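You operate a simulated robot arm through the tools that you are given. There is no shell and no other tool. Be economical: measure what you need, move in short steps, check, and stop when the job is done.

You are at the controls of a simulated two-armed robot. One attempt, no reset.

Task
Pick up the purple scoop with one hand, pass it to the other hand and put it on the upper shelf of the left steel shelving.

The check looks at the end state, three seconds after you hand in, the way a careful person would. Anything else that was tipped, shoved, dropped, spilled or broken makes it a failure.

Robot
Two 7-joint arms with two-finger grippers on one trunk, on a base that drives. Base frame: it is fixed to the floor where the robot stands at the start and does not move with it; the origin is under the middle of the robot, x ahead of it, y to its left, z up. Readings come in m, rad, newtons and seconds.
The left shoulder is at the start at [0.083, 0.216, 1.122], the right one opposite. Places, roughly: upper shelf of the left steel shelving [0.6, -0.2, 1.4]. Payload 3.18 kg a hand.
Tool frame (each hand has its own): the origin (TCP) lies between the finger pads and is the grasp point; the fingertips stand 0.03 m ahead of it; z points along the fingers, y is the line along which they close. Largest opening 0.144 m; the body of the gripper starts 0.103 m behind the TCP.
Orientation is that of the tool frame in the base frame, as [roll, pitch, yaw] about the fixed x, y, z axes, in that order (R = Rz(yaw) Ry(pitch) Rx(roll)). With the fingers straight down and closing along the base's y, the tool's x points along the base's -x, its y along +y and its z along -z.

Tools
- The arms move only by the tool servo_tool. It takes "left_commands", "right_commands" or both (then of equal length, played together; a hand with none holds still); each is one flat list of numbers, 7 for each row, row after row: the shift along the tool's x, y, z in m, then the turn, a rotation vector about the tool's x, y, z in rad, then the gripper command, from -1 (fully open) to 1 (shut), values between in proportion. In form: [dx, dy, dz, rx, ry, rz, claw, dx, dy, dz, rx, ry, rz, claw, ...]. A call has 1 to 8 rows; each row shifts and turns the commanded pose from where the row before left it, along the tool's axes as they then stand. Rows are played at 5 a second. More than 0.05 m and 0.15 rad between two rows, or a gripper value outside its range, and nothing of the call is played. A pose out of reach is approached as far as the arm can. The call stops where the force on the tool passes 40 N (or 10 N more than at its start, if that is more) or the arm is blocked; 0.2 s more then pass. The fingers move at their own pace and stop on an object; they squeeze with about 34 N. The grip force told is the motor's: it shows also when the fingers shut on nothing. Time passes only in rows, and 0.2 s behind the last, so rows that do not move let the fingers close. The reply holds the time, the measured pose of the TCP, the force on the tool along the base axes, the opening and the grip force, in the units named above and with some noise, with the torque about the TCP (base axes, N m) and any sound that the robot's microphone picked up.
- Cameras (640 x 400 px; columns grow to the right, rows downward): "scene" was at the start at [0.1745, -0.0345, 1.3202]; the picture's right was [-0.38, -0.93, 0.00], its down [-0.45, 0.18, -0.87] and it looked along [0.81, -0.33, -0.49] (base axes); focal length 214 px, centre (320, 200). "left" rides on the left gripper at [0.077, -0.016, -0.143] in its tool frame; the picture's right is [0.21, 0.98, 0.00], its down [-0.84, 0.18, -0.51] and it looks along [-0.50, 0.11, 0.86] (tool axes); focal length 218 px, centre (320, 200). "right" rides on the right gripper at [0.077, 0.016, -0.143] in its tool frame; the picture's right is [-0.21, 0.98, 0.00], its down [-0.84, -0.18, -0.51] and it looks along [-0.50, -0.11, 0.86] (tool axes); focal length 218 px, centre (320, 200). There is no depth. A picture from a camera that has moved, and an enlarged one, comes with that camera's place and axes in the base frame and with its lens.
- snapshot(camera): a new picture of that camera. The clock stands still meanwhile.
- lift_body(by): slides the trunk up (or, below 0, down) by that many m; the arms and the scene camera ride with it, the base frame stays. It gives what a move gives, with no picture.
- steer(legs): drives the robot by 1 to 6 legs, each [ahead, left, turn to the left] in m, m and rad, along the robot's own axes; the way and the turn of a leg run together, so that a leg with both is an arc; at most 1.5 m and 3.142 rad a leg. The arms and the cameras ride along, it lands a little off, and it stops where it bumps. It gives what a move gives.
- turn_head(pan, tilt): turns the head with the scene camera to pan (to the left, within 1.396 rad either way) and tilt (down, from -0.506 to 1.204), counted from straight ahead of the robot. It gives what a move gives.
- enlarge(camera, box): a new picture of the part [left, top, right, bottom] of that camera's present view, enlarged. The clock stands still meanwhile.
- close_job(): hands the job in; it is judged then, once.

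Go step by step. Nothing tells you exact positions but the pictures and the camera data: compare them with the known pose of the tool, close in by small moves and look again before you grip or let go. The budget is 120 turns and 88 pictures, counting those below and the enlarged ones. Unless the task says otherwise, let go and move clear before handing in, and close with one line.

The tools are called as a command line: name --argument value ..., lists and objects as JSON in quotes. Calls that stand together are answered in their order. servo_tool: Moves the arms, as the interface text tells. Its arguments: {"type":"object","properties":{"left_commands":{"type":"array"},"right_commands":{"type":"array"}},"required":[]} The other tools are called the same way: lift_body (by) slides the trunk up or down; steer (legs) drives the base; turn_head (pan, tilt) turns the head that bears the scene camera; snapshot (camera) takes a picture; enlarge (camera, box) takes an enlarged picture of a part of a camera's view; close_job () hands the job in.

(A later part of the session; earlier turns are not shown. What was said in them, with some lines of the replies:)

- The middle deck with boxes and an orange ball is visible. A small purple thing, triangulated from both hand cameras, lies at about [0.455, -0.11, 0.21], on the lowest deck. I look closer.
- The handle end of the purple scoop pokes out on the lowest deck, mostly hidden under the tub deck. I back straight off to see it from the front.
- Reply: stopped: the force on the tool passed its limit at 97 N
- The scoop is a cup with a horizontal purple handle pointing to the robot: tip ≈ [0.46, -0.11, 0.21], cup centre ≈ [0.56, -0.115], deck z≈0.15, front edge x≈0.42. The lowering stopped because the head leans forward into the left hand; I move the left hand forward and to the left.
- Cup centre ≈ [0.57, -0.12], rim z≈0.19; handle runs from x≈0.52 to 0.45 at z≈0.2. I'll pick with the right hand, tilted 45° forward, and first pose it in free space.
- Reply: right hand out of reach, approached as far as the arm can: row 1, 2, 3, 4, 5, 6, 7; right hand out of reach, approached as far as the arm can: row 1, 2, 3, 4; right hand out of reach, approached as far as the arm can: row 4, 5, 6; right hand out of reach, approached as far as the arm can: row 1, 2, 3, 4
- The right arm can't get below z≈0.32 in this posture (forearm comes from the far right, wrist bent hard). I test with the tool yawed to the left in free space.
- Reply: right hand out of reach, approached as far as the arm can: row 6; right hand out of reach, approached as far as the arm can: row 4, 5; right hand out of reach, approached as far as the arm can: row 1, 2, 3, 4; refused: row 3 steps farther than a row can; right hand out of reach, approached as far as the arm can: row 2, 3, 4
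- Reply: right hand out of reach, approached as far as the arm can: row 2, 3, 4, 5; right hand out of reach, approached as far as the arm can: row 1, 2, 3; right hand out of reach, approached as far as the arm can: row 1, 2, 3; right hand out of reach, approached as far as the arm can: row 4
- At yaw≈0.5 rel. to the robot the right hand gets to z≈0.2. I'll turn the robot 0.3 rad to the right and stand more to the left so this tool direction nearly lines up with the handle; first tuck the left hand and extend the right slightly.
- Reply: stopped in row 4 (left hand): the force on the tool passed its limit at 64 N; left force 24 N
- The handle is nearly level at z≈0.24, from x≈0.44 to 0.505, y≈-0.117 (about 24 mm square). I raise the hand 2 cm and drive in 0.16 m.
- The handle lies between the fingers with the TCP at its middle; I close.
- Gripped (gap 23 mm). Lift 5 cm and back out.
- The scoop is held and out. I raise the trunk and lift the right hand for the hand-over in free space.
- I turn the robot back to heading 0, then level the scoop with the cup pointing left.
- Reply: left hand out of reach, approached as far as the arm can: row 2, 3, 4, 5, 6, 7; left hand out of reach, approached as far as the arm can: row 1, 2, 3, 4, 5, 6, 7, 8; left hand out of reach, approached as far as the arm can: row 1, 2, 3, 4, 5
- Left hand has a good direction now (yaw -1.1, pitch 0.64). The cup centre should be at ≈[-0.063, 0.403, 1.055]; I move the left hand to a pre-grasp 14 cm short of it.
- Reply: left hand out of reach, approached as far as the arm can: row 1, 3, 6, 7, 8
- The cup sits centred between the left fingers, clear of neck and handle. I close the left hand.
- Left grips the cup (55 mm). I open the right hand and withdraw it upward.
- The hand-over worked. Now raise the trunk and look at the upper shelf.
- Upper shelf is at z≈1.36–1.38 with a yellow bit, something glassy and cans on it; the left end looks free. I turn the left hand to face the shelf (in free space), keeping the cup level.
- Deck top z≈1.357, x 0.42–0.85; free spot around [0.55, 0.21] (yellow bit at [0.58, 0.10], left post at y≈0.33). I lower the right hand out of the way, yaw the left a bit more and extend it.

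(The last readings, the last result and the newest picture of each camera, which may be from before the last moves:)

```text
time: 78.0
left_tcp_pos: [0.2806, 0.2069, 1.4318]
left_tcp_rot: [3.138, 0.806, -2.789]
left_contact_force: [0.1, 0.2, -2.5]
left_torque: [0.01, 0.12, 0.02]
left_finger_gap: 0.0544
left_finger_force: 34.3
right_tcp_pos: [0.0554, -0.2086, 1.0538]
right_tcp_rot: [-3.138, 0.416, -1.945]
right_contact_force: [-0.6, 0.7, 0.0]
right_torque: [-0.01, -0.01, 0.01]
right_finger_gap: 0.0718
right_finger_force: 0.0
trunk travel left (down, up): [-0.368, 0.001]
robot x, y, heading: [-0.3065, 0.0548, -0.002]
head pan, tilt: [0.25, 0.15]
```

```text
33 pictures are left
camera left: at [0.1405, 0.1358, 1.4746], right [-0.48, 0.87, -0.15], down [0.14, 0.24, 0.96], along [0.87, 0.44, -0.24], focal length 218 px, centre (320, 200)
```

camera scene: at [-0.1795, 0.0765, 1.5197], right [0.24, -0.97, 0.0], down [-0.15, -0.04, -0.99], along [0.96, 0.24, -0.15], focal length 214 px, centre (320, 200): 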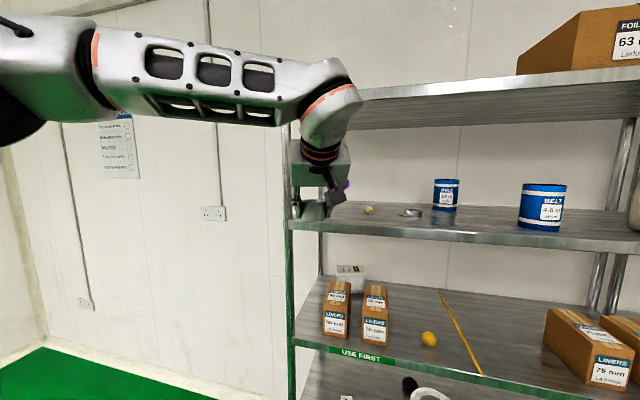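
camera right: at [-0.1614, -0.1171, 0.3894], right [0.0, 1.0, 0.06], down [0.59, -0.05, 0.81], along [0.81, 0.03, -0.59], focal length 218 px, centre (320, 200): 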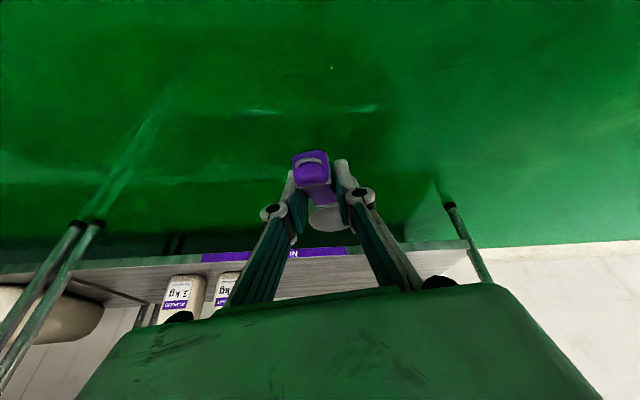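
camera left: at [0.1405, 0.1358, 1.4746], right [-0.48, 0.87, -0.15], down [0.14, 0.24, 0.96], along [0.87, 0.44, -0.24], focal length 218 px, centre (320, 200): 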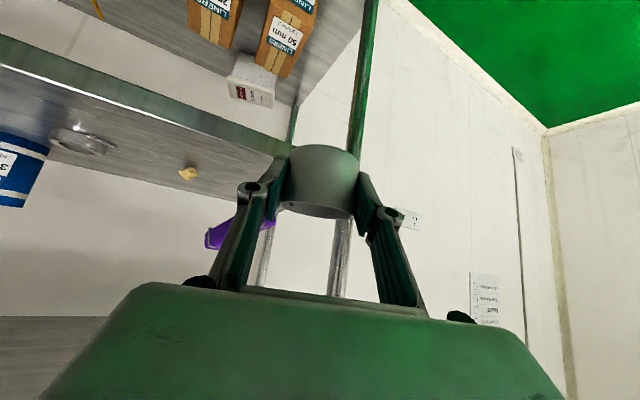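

servo_tool --left_commands '[0.008, 0, 0.008, 0, 0, 0, 1, 0, 0, 0, 0, 0, 0, 1]'

steer --legs '[[0.15, 0, 0]]'

snapshot --camera "scene"

snapshot --camera "left"

```text
time: 78.6
left_tcp_pos: [0.281, 0.2067, 1.4193]
left_tcp_rot: [3.138, 0.808, -2.789]
left_contact_force: [0.0, 0.2, -2.7]
left_torque: [0.02, 0.09, -0.06]
left_finger_gap: 0.0545
left_finger_force: 33.9
right_tcp_pos: [0.0547, -0.2086, 1.0541]
right_tcp_rot: [-3.139, 0.415, -1.944]
right_contact_force: [0.0, -0.7, 0.0]
right_torque: [-0.03, -0.01, -0.01]
right_finger_gap: 0.072
right_finger_force: 0.0
trunk travel left (down, up): [-0.368, 0.001]
robot x, y, heading: [-0.3074, 0.0575, -0.008]
head pan, tilt: [0.25, 0.15]
```

```text
time: 79.9
left_tcp_pos: [0.4308, 0.2068, 1.42]
left_tcp_rot: [3.137, 0.806, -2.791]
left_contact_force: [0.7, 0.2, -3.1]
left_torque: [-0.03, 0.11, 0.0]
left_finger_gap: 0.0546
left_finger_force: 34.0
right_tcp_pos: [0.2048, -0.2101, 1.0542]
right_tcp_rot: [-3.14, 0.414, -1.946]
right_contact_force: [-0.1, 0.4, 0.2]
right_torque: [0.05, 0.03, -0.01]
right_finger_gap: 0.0718
right_finger_force: 0.2
trunk travel left (down, up): [-0.368, 0.001]
robot x, y, heading: [-0.1578, 0.0547, -0.003]
head pan, tilt: [0.25, 0.15]
```

```text
32 pictures are left
camera scene: at [-0.0297, 0.0757, 1.5196], right [0.24, -0.97, 0.0], down [-0.15, -0.04, -0.99], along [0.96, 0.24, -0.15], focal length 214 px, centre (320, 200)
```

scene: 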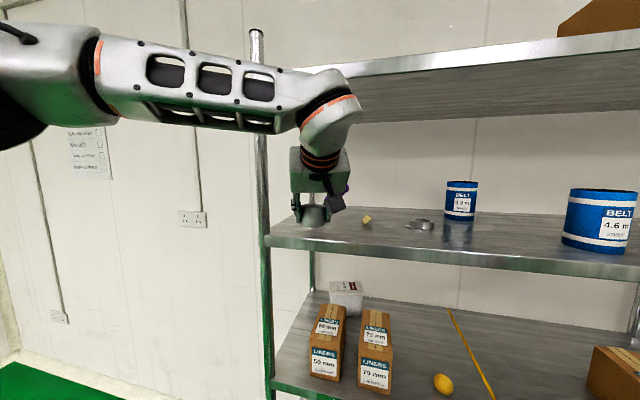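

```text
31 pictures are left
camera left: at [0.2903, 0.1352, 1.463], right [-0.48, 0.87, -0.15], down [0.14, 0.24, 0.96], along [0.87, 0.44, -0.24], focal length 218 px, centre (320, 200)
```

left: 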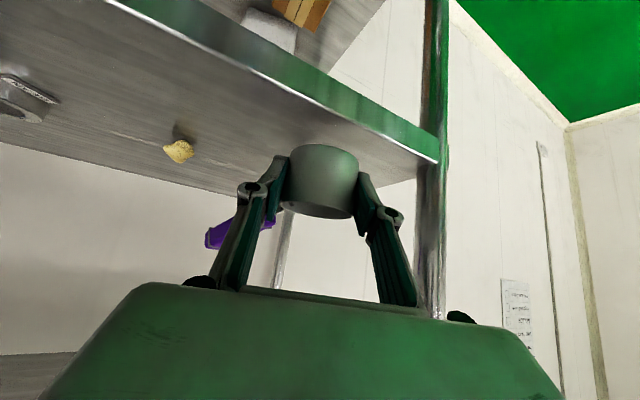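

steer --legs '[[0.072, 0, 0]]'

snapshot --camera "left"

snapshot --camera "scene"

```text
time: 81.0
left_tcp_pos: [0.5022, 0.2058, 1.4181]
left_tcp_rot: [3.138, 0.806, -2.792]
left_contact_force: [-0.1, -0.4, -3.8]
left_torque: [0.01, 0.08, 0.02]
left_finger_gap: 0.0543
left_finger_force: 34.0
right_tcp_pos: [0.2772, -0.2098, 1.0527]
right_tcp_rot: [-3.14, 0.415, -1.945]
right_contact_force: [0.4, -1.0, 0.1]
right_torque: [0.0, 0.03, 0.0]
right_finger_gap: 0.0722
right_finger_force: 0.1
trunk travel left (down, up): [-0.368, 0.001]
robot x, y, heading: [-0.0897, 0.0564, -0.007]
head pan, tilt: [0.25, 0.15]
```

```text
30 pictures are left
camera left: at [0.3623, 0.1348, 1.4624], right [-0.48, 0.87, -0.15], down [0.14, 0.24, 0.96], along [0.87, 0.44, -0.24], focal length 218 px, centre (320, 200)
```

left: 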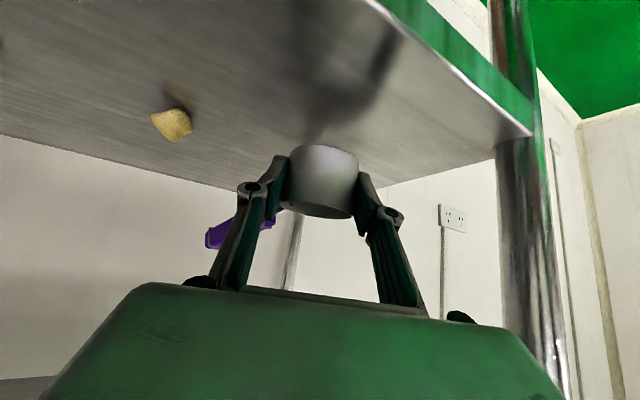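

```text
29 pictures are left
camera scene: at [0.0422, 0.0753, 1.5195], right [0.24, -0.97, 0.0], down [-0.15, -0.04, -0.99], along [0.96, 0.24, -0.15], focal length 214 px, centre (320, 200)
```

scene: 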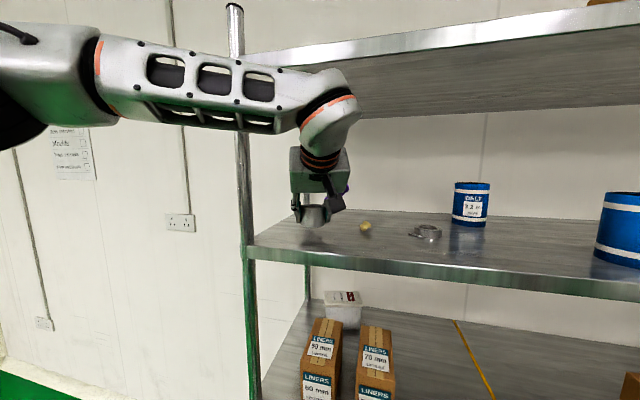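

servo_tool --left_commands '[0.0086, 0, 0.0083, 0, 0, 0, 1, 0.0086, 0, 0.0083, 0, 0, 0, 1, 0, 0, 0, 0, 0, 0, 1]'

enlarge --camera "scene" --box '[270, 160, 400, 260]'

enlarge --camera "left" --box '[190, 80, 430, 230]'

```text
time: 81.8
left_tcp_pos: [0.5023, 0.2054, 1.3951]
left_tcp_rot: [3.137, 0.808, -2.793]
left_contact_force: [0.0, 0.4, -1.8]
left_torque: [0.0, 0.09, -0.02]
left_finger_gap: 0.0542
left_finger_force: 33.8
right_tcp_pos: [0.2746, -0.2107, 1.0535]
right_tcp_rot: [-3.138, 0.416, -1.946]
right_contact_force: [0.1, 0.1, 1.7]
right_torque: [0.0, 0.0, -0.07]
right_finger_gap: 0.0721
right_finger_force: 0.1
trunk travel left (down, up): [-0.368, 0.001]
robot x, y, heading: [-0.0911, 0.0509, -0.005]
head pan, tilt: [0.25, 0.15]
```

```text
4.00 times, centred on (335, 210) of scene
camera zoom: at [0.0395, 0.0753, 1.5198], right [0.24, -0.97, 0.0], down [-0.14, -0.04, -0.99], along [0.96, 0.24, -0.15], focal length 858 px, centre (260, 160)
```

zoom: 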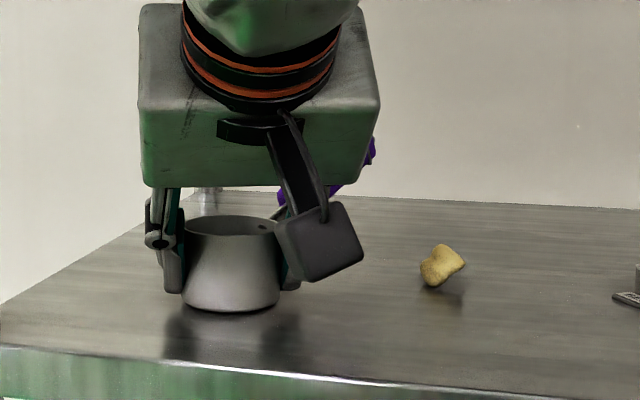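

```text
2.67 times, centred on (310, 155) of left
camera zoom: at [0.3596, 0.1349, 1.4387], right [-0.47, 0.87, -0.15], down [0.14, 0.24, 0.96], along [0.87, 0.44, -0.24], focal length 582 px, centre (347, 320)
```

zoom: 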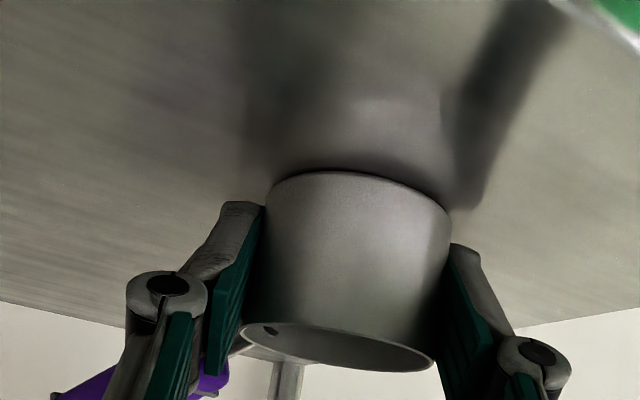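

servo_tool --left_commands '[0.0022, 0, 0.0021, 0, 0, 0, 1, 0.0022, 0, 0.0021, 0, 0, 0, 1, 0, 0, 0, 0, 0, 0, 1]'

enlarge --camera "left" --box '[190, 80, 430, 230]'

```text
time: 82.5
left_tcp_pos: [0.5007, 0.2059, 1.3933]
left_tcp_rot: [3.141, 0.813, -2.787]
left_contact_force: [6.4, 1.9, 22.5]
left_torque: [-0.07, -0.4, -0.12]
left_finger_gap: 0.0545
left_finger_force: 34.3
right_tcp_pos: [0.2756, -0.21, 1.0537]
right_tcp_rot: [-3.138, 0.415, -1.943]
right_contact_force: [0.2, 0.9, -0.7]
right_torque: [-0.04, 0.01, 0.03]
right_finger_gap: 0.0718
right_finger_force: 0.1
trunk travel left (down, up): [-0.368, 0.001]
robot x, y, heading: [-0.0913, 0.0521, -0.0]
head pan, tilt: [0.25, 0.15]
```

```text
2.67 times, centred on (310, 155) of left
camera zoom: at [0.3598, 0.135, 1.4358], right [-0.47, 0.87, -0.15], down [0.13, 0.24, 0.96], along [0.87, 0.43, -0.23], focal length 582 px, centre (347, 320)
```

zoom: 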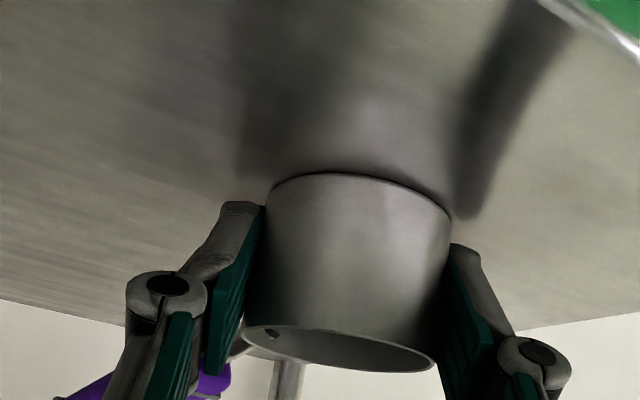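

Cup bottom is on the deck (22 N). I ease up 3 mm, open, and withdraw straight back.

servo_tool --left_commands '[-0.002, 0, -0.002, 0, 0, 0, 1, 0, 0, 0, 0, 0, 0, 0.15, 0, 0, 0, 0, 0, 0, 0.05, 0, 0, 0, 0, 0, 0, -0.1, 0, 0, 0, 0, 0, 0, -0.25, 0, 0, 0, 0, 0, 0, -0.25]'

enlarge --camera "left" --box '[190, 80, 430, 230]'

enlarge --camera "scene" --box '[270, 160, 400, 260]'

```text
time: 84.0
left_tcp_pos: [0.5013, 0.2059, 1.3918]
left_tcp_rot: [3.135, 0.809, -2.793]
left_contact_force: [-0.6, -0.9, 0.0]
left_torque: [-0.01, 0.03, -0.02]
left_finger_gap: 0.0901
left_finger_force: 0.1
right_tcp_pos: [0.2773, -0.2094, 1.0535]
right_tcp_rot: [-3.139, 0.415, -1.944]
right_contact_force: [0.1, -0.2, -0.7]
right_torque: [0.0, 0.01, -0.05]
right_finger_gap: 0.072
right_finger_force: 0.1
trunk travel left (down, up): [-0.368, 0.001]
robot x, y, heading: [-0.0923, 0.0484, -0.003]
head pan, tilt: [0.25, 0.15]
```

```text
2.67 times, centred on (310, 155) of left
camera zoom: at [0.36, 0.135, 1.4358], right [-0.48, 0.87, -0.15], down [0.14, 0.24, 0.96], along [0.87, 0.44, -0.24], focal length 582 px, centre (347, 320)
```

zoom: 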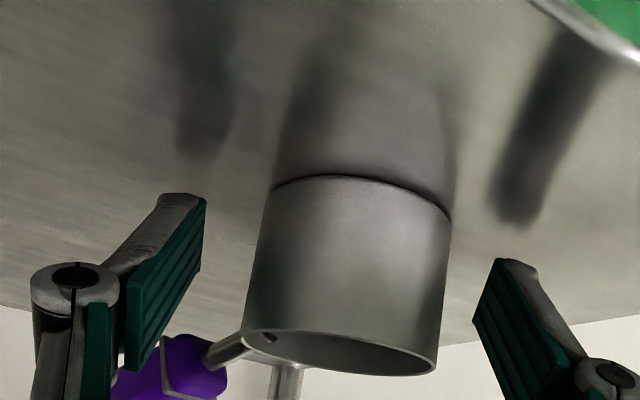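

```text
4.00 times, centred on (335, 210) of scene
camera zoom: at [0.04, 0.0753, 1.5197], right [0.24, -0.97, 0.0], down [-0.14, -0.04, -0.99], along [0.96, 0.24, -0.15], focal length 858 px, centre (260, 160)
```

zoom: 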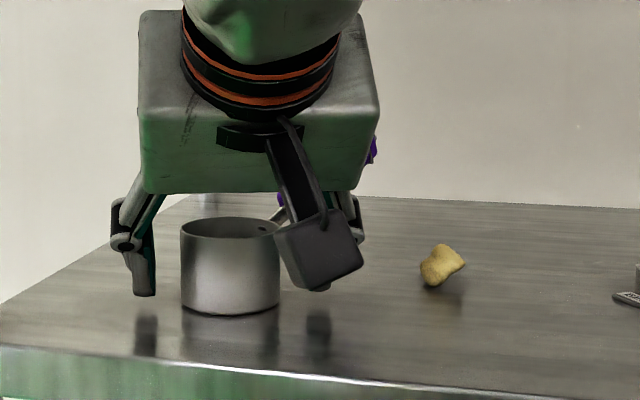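

servo_tool --left_commands '[0.0277, 0, -0.0289, 0, 0, 0, -0.25, 0.0277, 0, -0.0289, 0, 0, 0, -0.25, 0.0277, 0, -0.0289, 0, 0, 0, -0.25, 0, 0, 0, 0, 0, 0, -0.25]'

steer --legs '[[-0.3, 0, 0]]'

snapshot --camera "scene"

enlarge --camera "scene" --box '[270, 140, 430, 240]'

```text
time: 85.0
left_tcp_pos: [0.3886, 0.1636, 1.3905]
left_tcp_rot: [3.137, 0.805, -2.789]
left_contact_force: [0.0, -0.2, 0.4]
left_torque: [-0.04, 0.04, -0.01]
left_finger_gap: 0.09
left_finger_force: 0.0
right_tcp_pos: [0.276, -0.2093, 1.0541]
right_tcp_rot: [-3.139, 0.416, -1.944]
right_contact_force: [0.2, -0.6, 0.2]
right_torque: [-0.02, 0.04, 0.0]
right_finger_gap: 0.072
right_finger_force: 0.1
trunk travel left (down, up): [-0.368, 0.001]
robot x, y, heading: [-0.0911, 0.0529, -0.004]
head pan, tilt: [0.25, 0.15]
```

```text
time: 87.0
left_tcp_pos: [0.0894, 0.1667, 1.3914]
left_tcp_rot: [3.136, 0.808, -2.789]
left_contact_force: [-0.7, 0.0, -0.6]
left_torque: [0.01, 0.0, -0.01]
left_finger_gap: 0.0901
left_finger_force: 0.0
right_tcp_pos: [-0.0238, -0.2087, 1.0533]
right_tcp_rot: [-3.138, 0.416, -1.942]
right_contact_force: [0.0, 0.1, 0.3]
right_torque: [-0.01, -0.02, -0.05]
right_finger_gap: 0.0722
right_finger_force: 0.1
trunk travel left (down, up): [-0.368, 0.001]
robot x, y, heading: [-0.3884, 0.0545, -0.004]
head pan, tilt: [0.25, 0.15]
```

```text
23 pictures are left
camera scene: at [-0.2593, 0.0768, 1.5198], right [0.24, -0.97, 0.0], down [-0.14, -0.04, -0.99], along [0.96, 0.24, -0.15], focal length 214 px, centre (320, 200)
```

scene: 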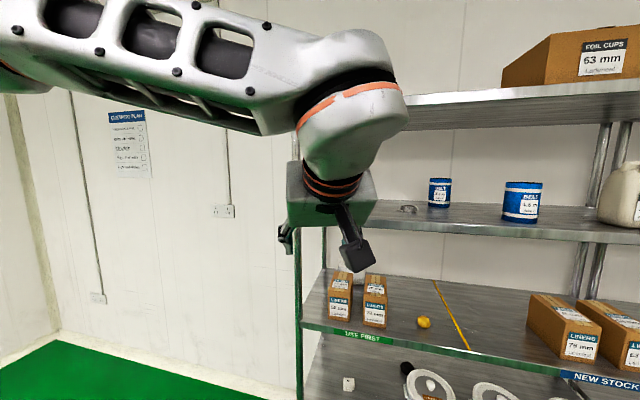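

```text
4.00 times, centred on (350, 190) of scene
camera zoom: at [-0.2593, 0.0768, 1.5198], right [0.24, -0.97, 0.0], down [-0.14, -0.04, -0.99], along [0.96, 0.24, -0.15], focal length 858 px, centre (200, 240)
```

zoom: 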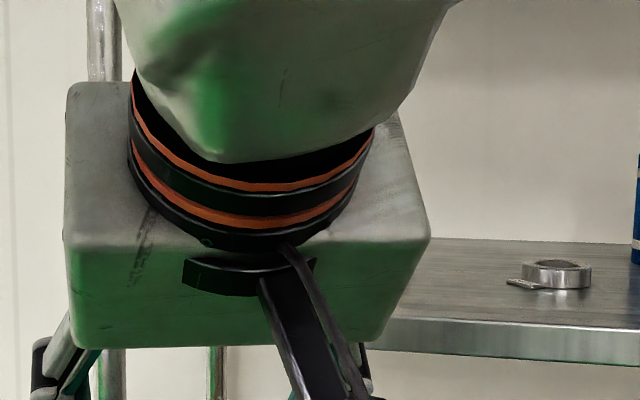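

The left arm blocks the view; I check with the left hand camera, which looks at the shelf.

snapshot --camera "left"

steer --legs '[[0, 0.35, 0]]'

turn_head --pan -0.3 --tilt 0.2

snapshot --camera "scene"

```text
21 pictures are left
camera left: at [-0.0524, 0.0951, 1.4355], right [-0.48, 0.87, -0.15], down [0.14, 0.24, 0.96], along [0.87, 0.44, -0.24], focal length 218 px, centre (320, 200)
```

left: 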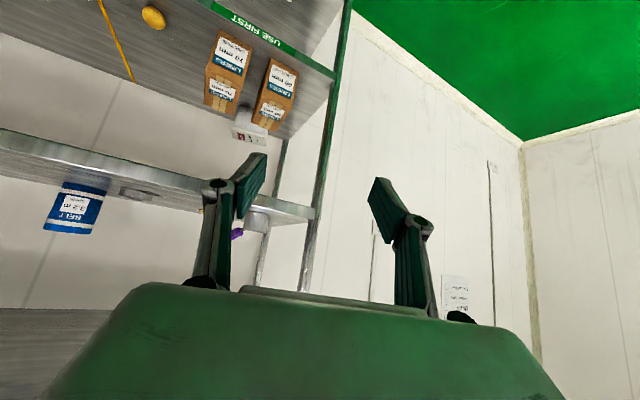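

```text
time: 90.6
left_tcp_pos: [0.0903, 0.5153, 1.3916]
left_tcp_rot: [3.137, 0.808, -2.789]
left_contact_force: [-0.2, -0.3, -0.6]
left_torque: [-0.01, -0.02, -0.01]
left_finger_gap: 0.0898
left_finger_force: 0.0
right_tcp_pos: [-0.0211, 0.1431, 1.0533]
right_tcp_rot: [-3.139, 0.416, -1.944]
right_contact_force: [-0.3, 0.4, -1.1]
right_torque: [0.01, 0.01, -0.05]
right_finger_gap: 0.0718
right_finger_force: 0.1
trunk travel left (down, up): [-0.368, 0.001]
robot x, y, heading: [-0.3872, 0.4067, -0.003]
head pan, tilt: [0.25, 0.15]
```

```text
time: 91.6
left_tcp_pos: [0.0903, 0.5168, 1.3921]
left_tcp_rot: [3.137, 0.809, -2.791]
left_contact_force: [-0.4, -0.3, 0.3]
left_torque: [-0.01, -0.01, 0.02]
left_finger_gap: 0.0902
left_finger_force: 0.1
right_tcp_pos: [-0.0212, 0.1424, 1.0543]
right_tcp_rot: [-3.138, 0.415, -1.945]
right_contact_force: [0.8, 0.0, 0.4]
right_torque: [0.02, -0.03, 0.01]
right_finger_gap: 0.0719
right_finger_force: 0.1
trunk travel left (down, up): [-0.368, 0.001]
robot x, y, heading: [-0.3862, 0.4049, -0.006]
head pan, tilt: [-0.3, 0.201]
```

```text
20 pictures are left
camera scene: at [-0.2583, 0.3766, 1.515], right [-0.3, -0.95, 0.0], down [-0.19, 0.06, -0.98], along [0.94, -0.29, -0.2], focal length 214 px, centre (320, 200)
```

scene: 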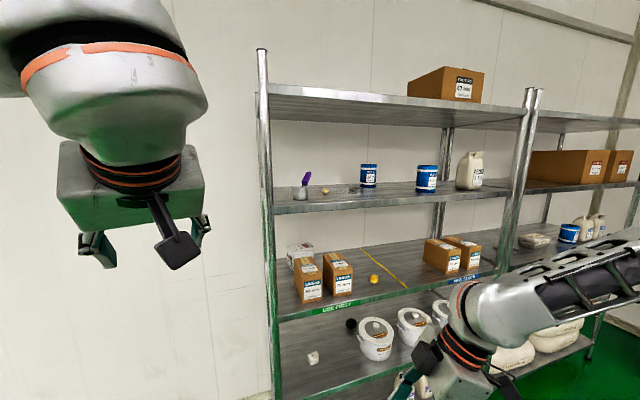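

enlarge --camera "scene" --box '[270, 140, 430, 240]'

```text
4.00 times, centred on (350, 190) of scene
camera zoom: at [-0.2583, 0.3766, 1.515], right [-0.3, -0.95, 0.0], down [-0.19, 0.06, -0.98], along [0.94, -0.29, -0.2], focal length 858 px, centre (200, 240)
```

zoom: 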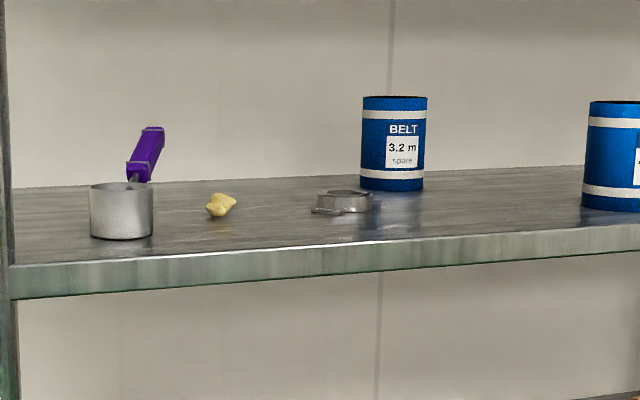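

The scoop stands upright on the upper shelf, clear of the other things, and both hands are empty and well away; I hand in.

close_job

```text
The job is handed in.
```

I picked up the purple scoop with the right hand, passed it to the left, and stood it upright on the upper shelf of the left shelving, with nothing else disturbed that I could see in the last pictures.
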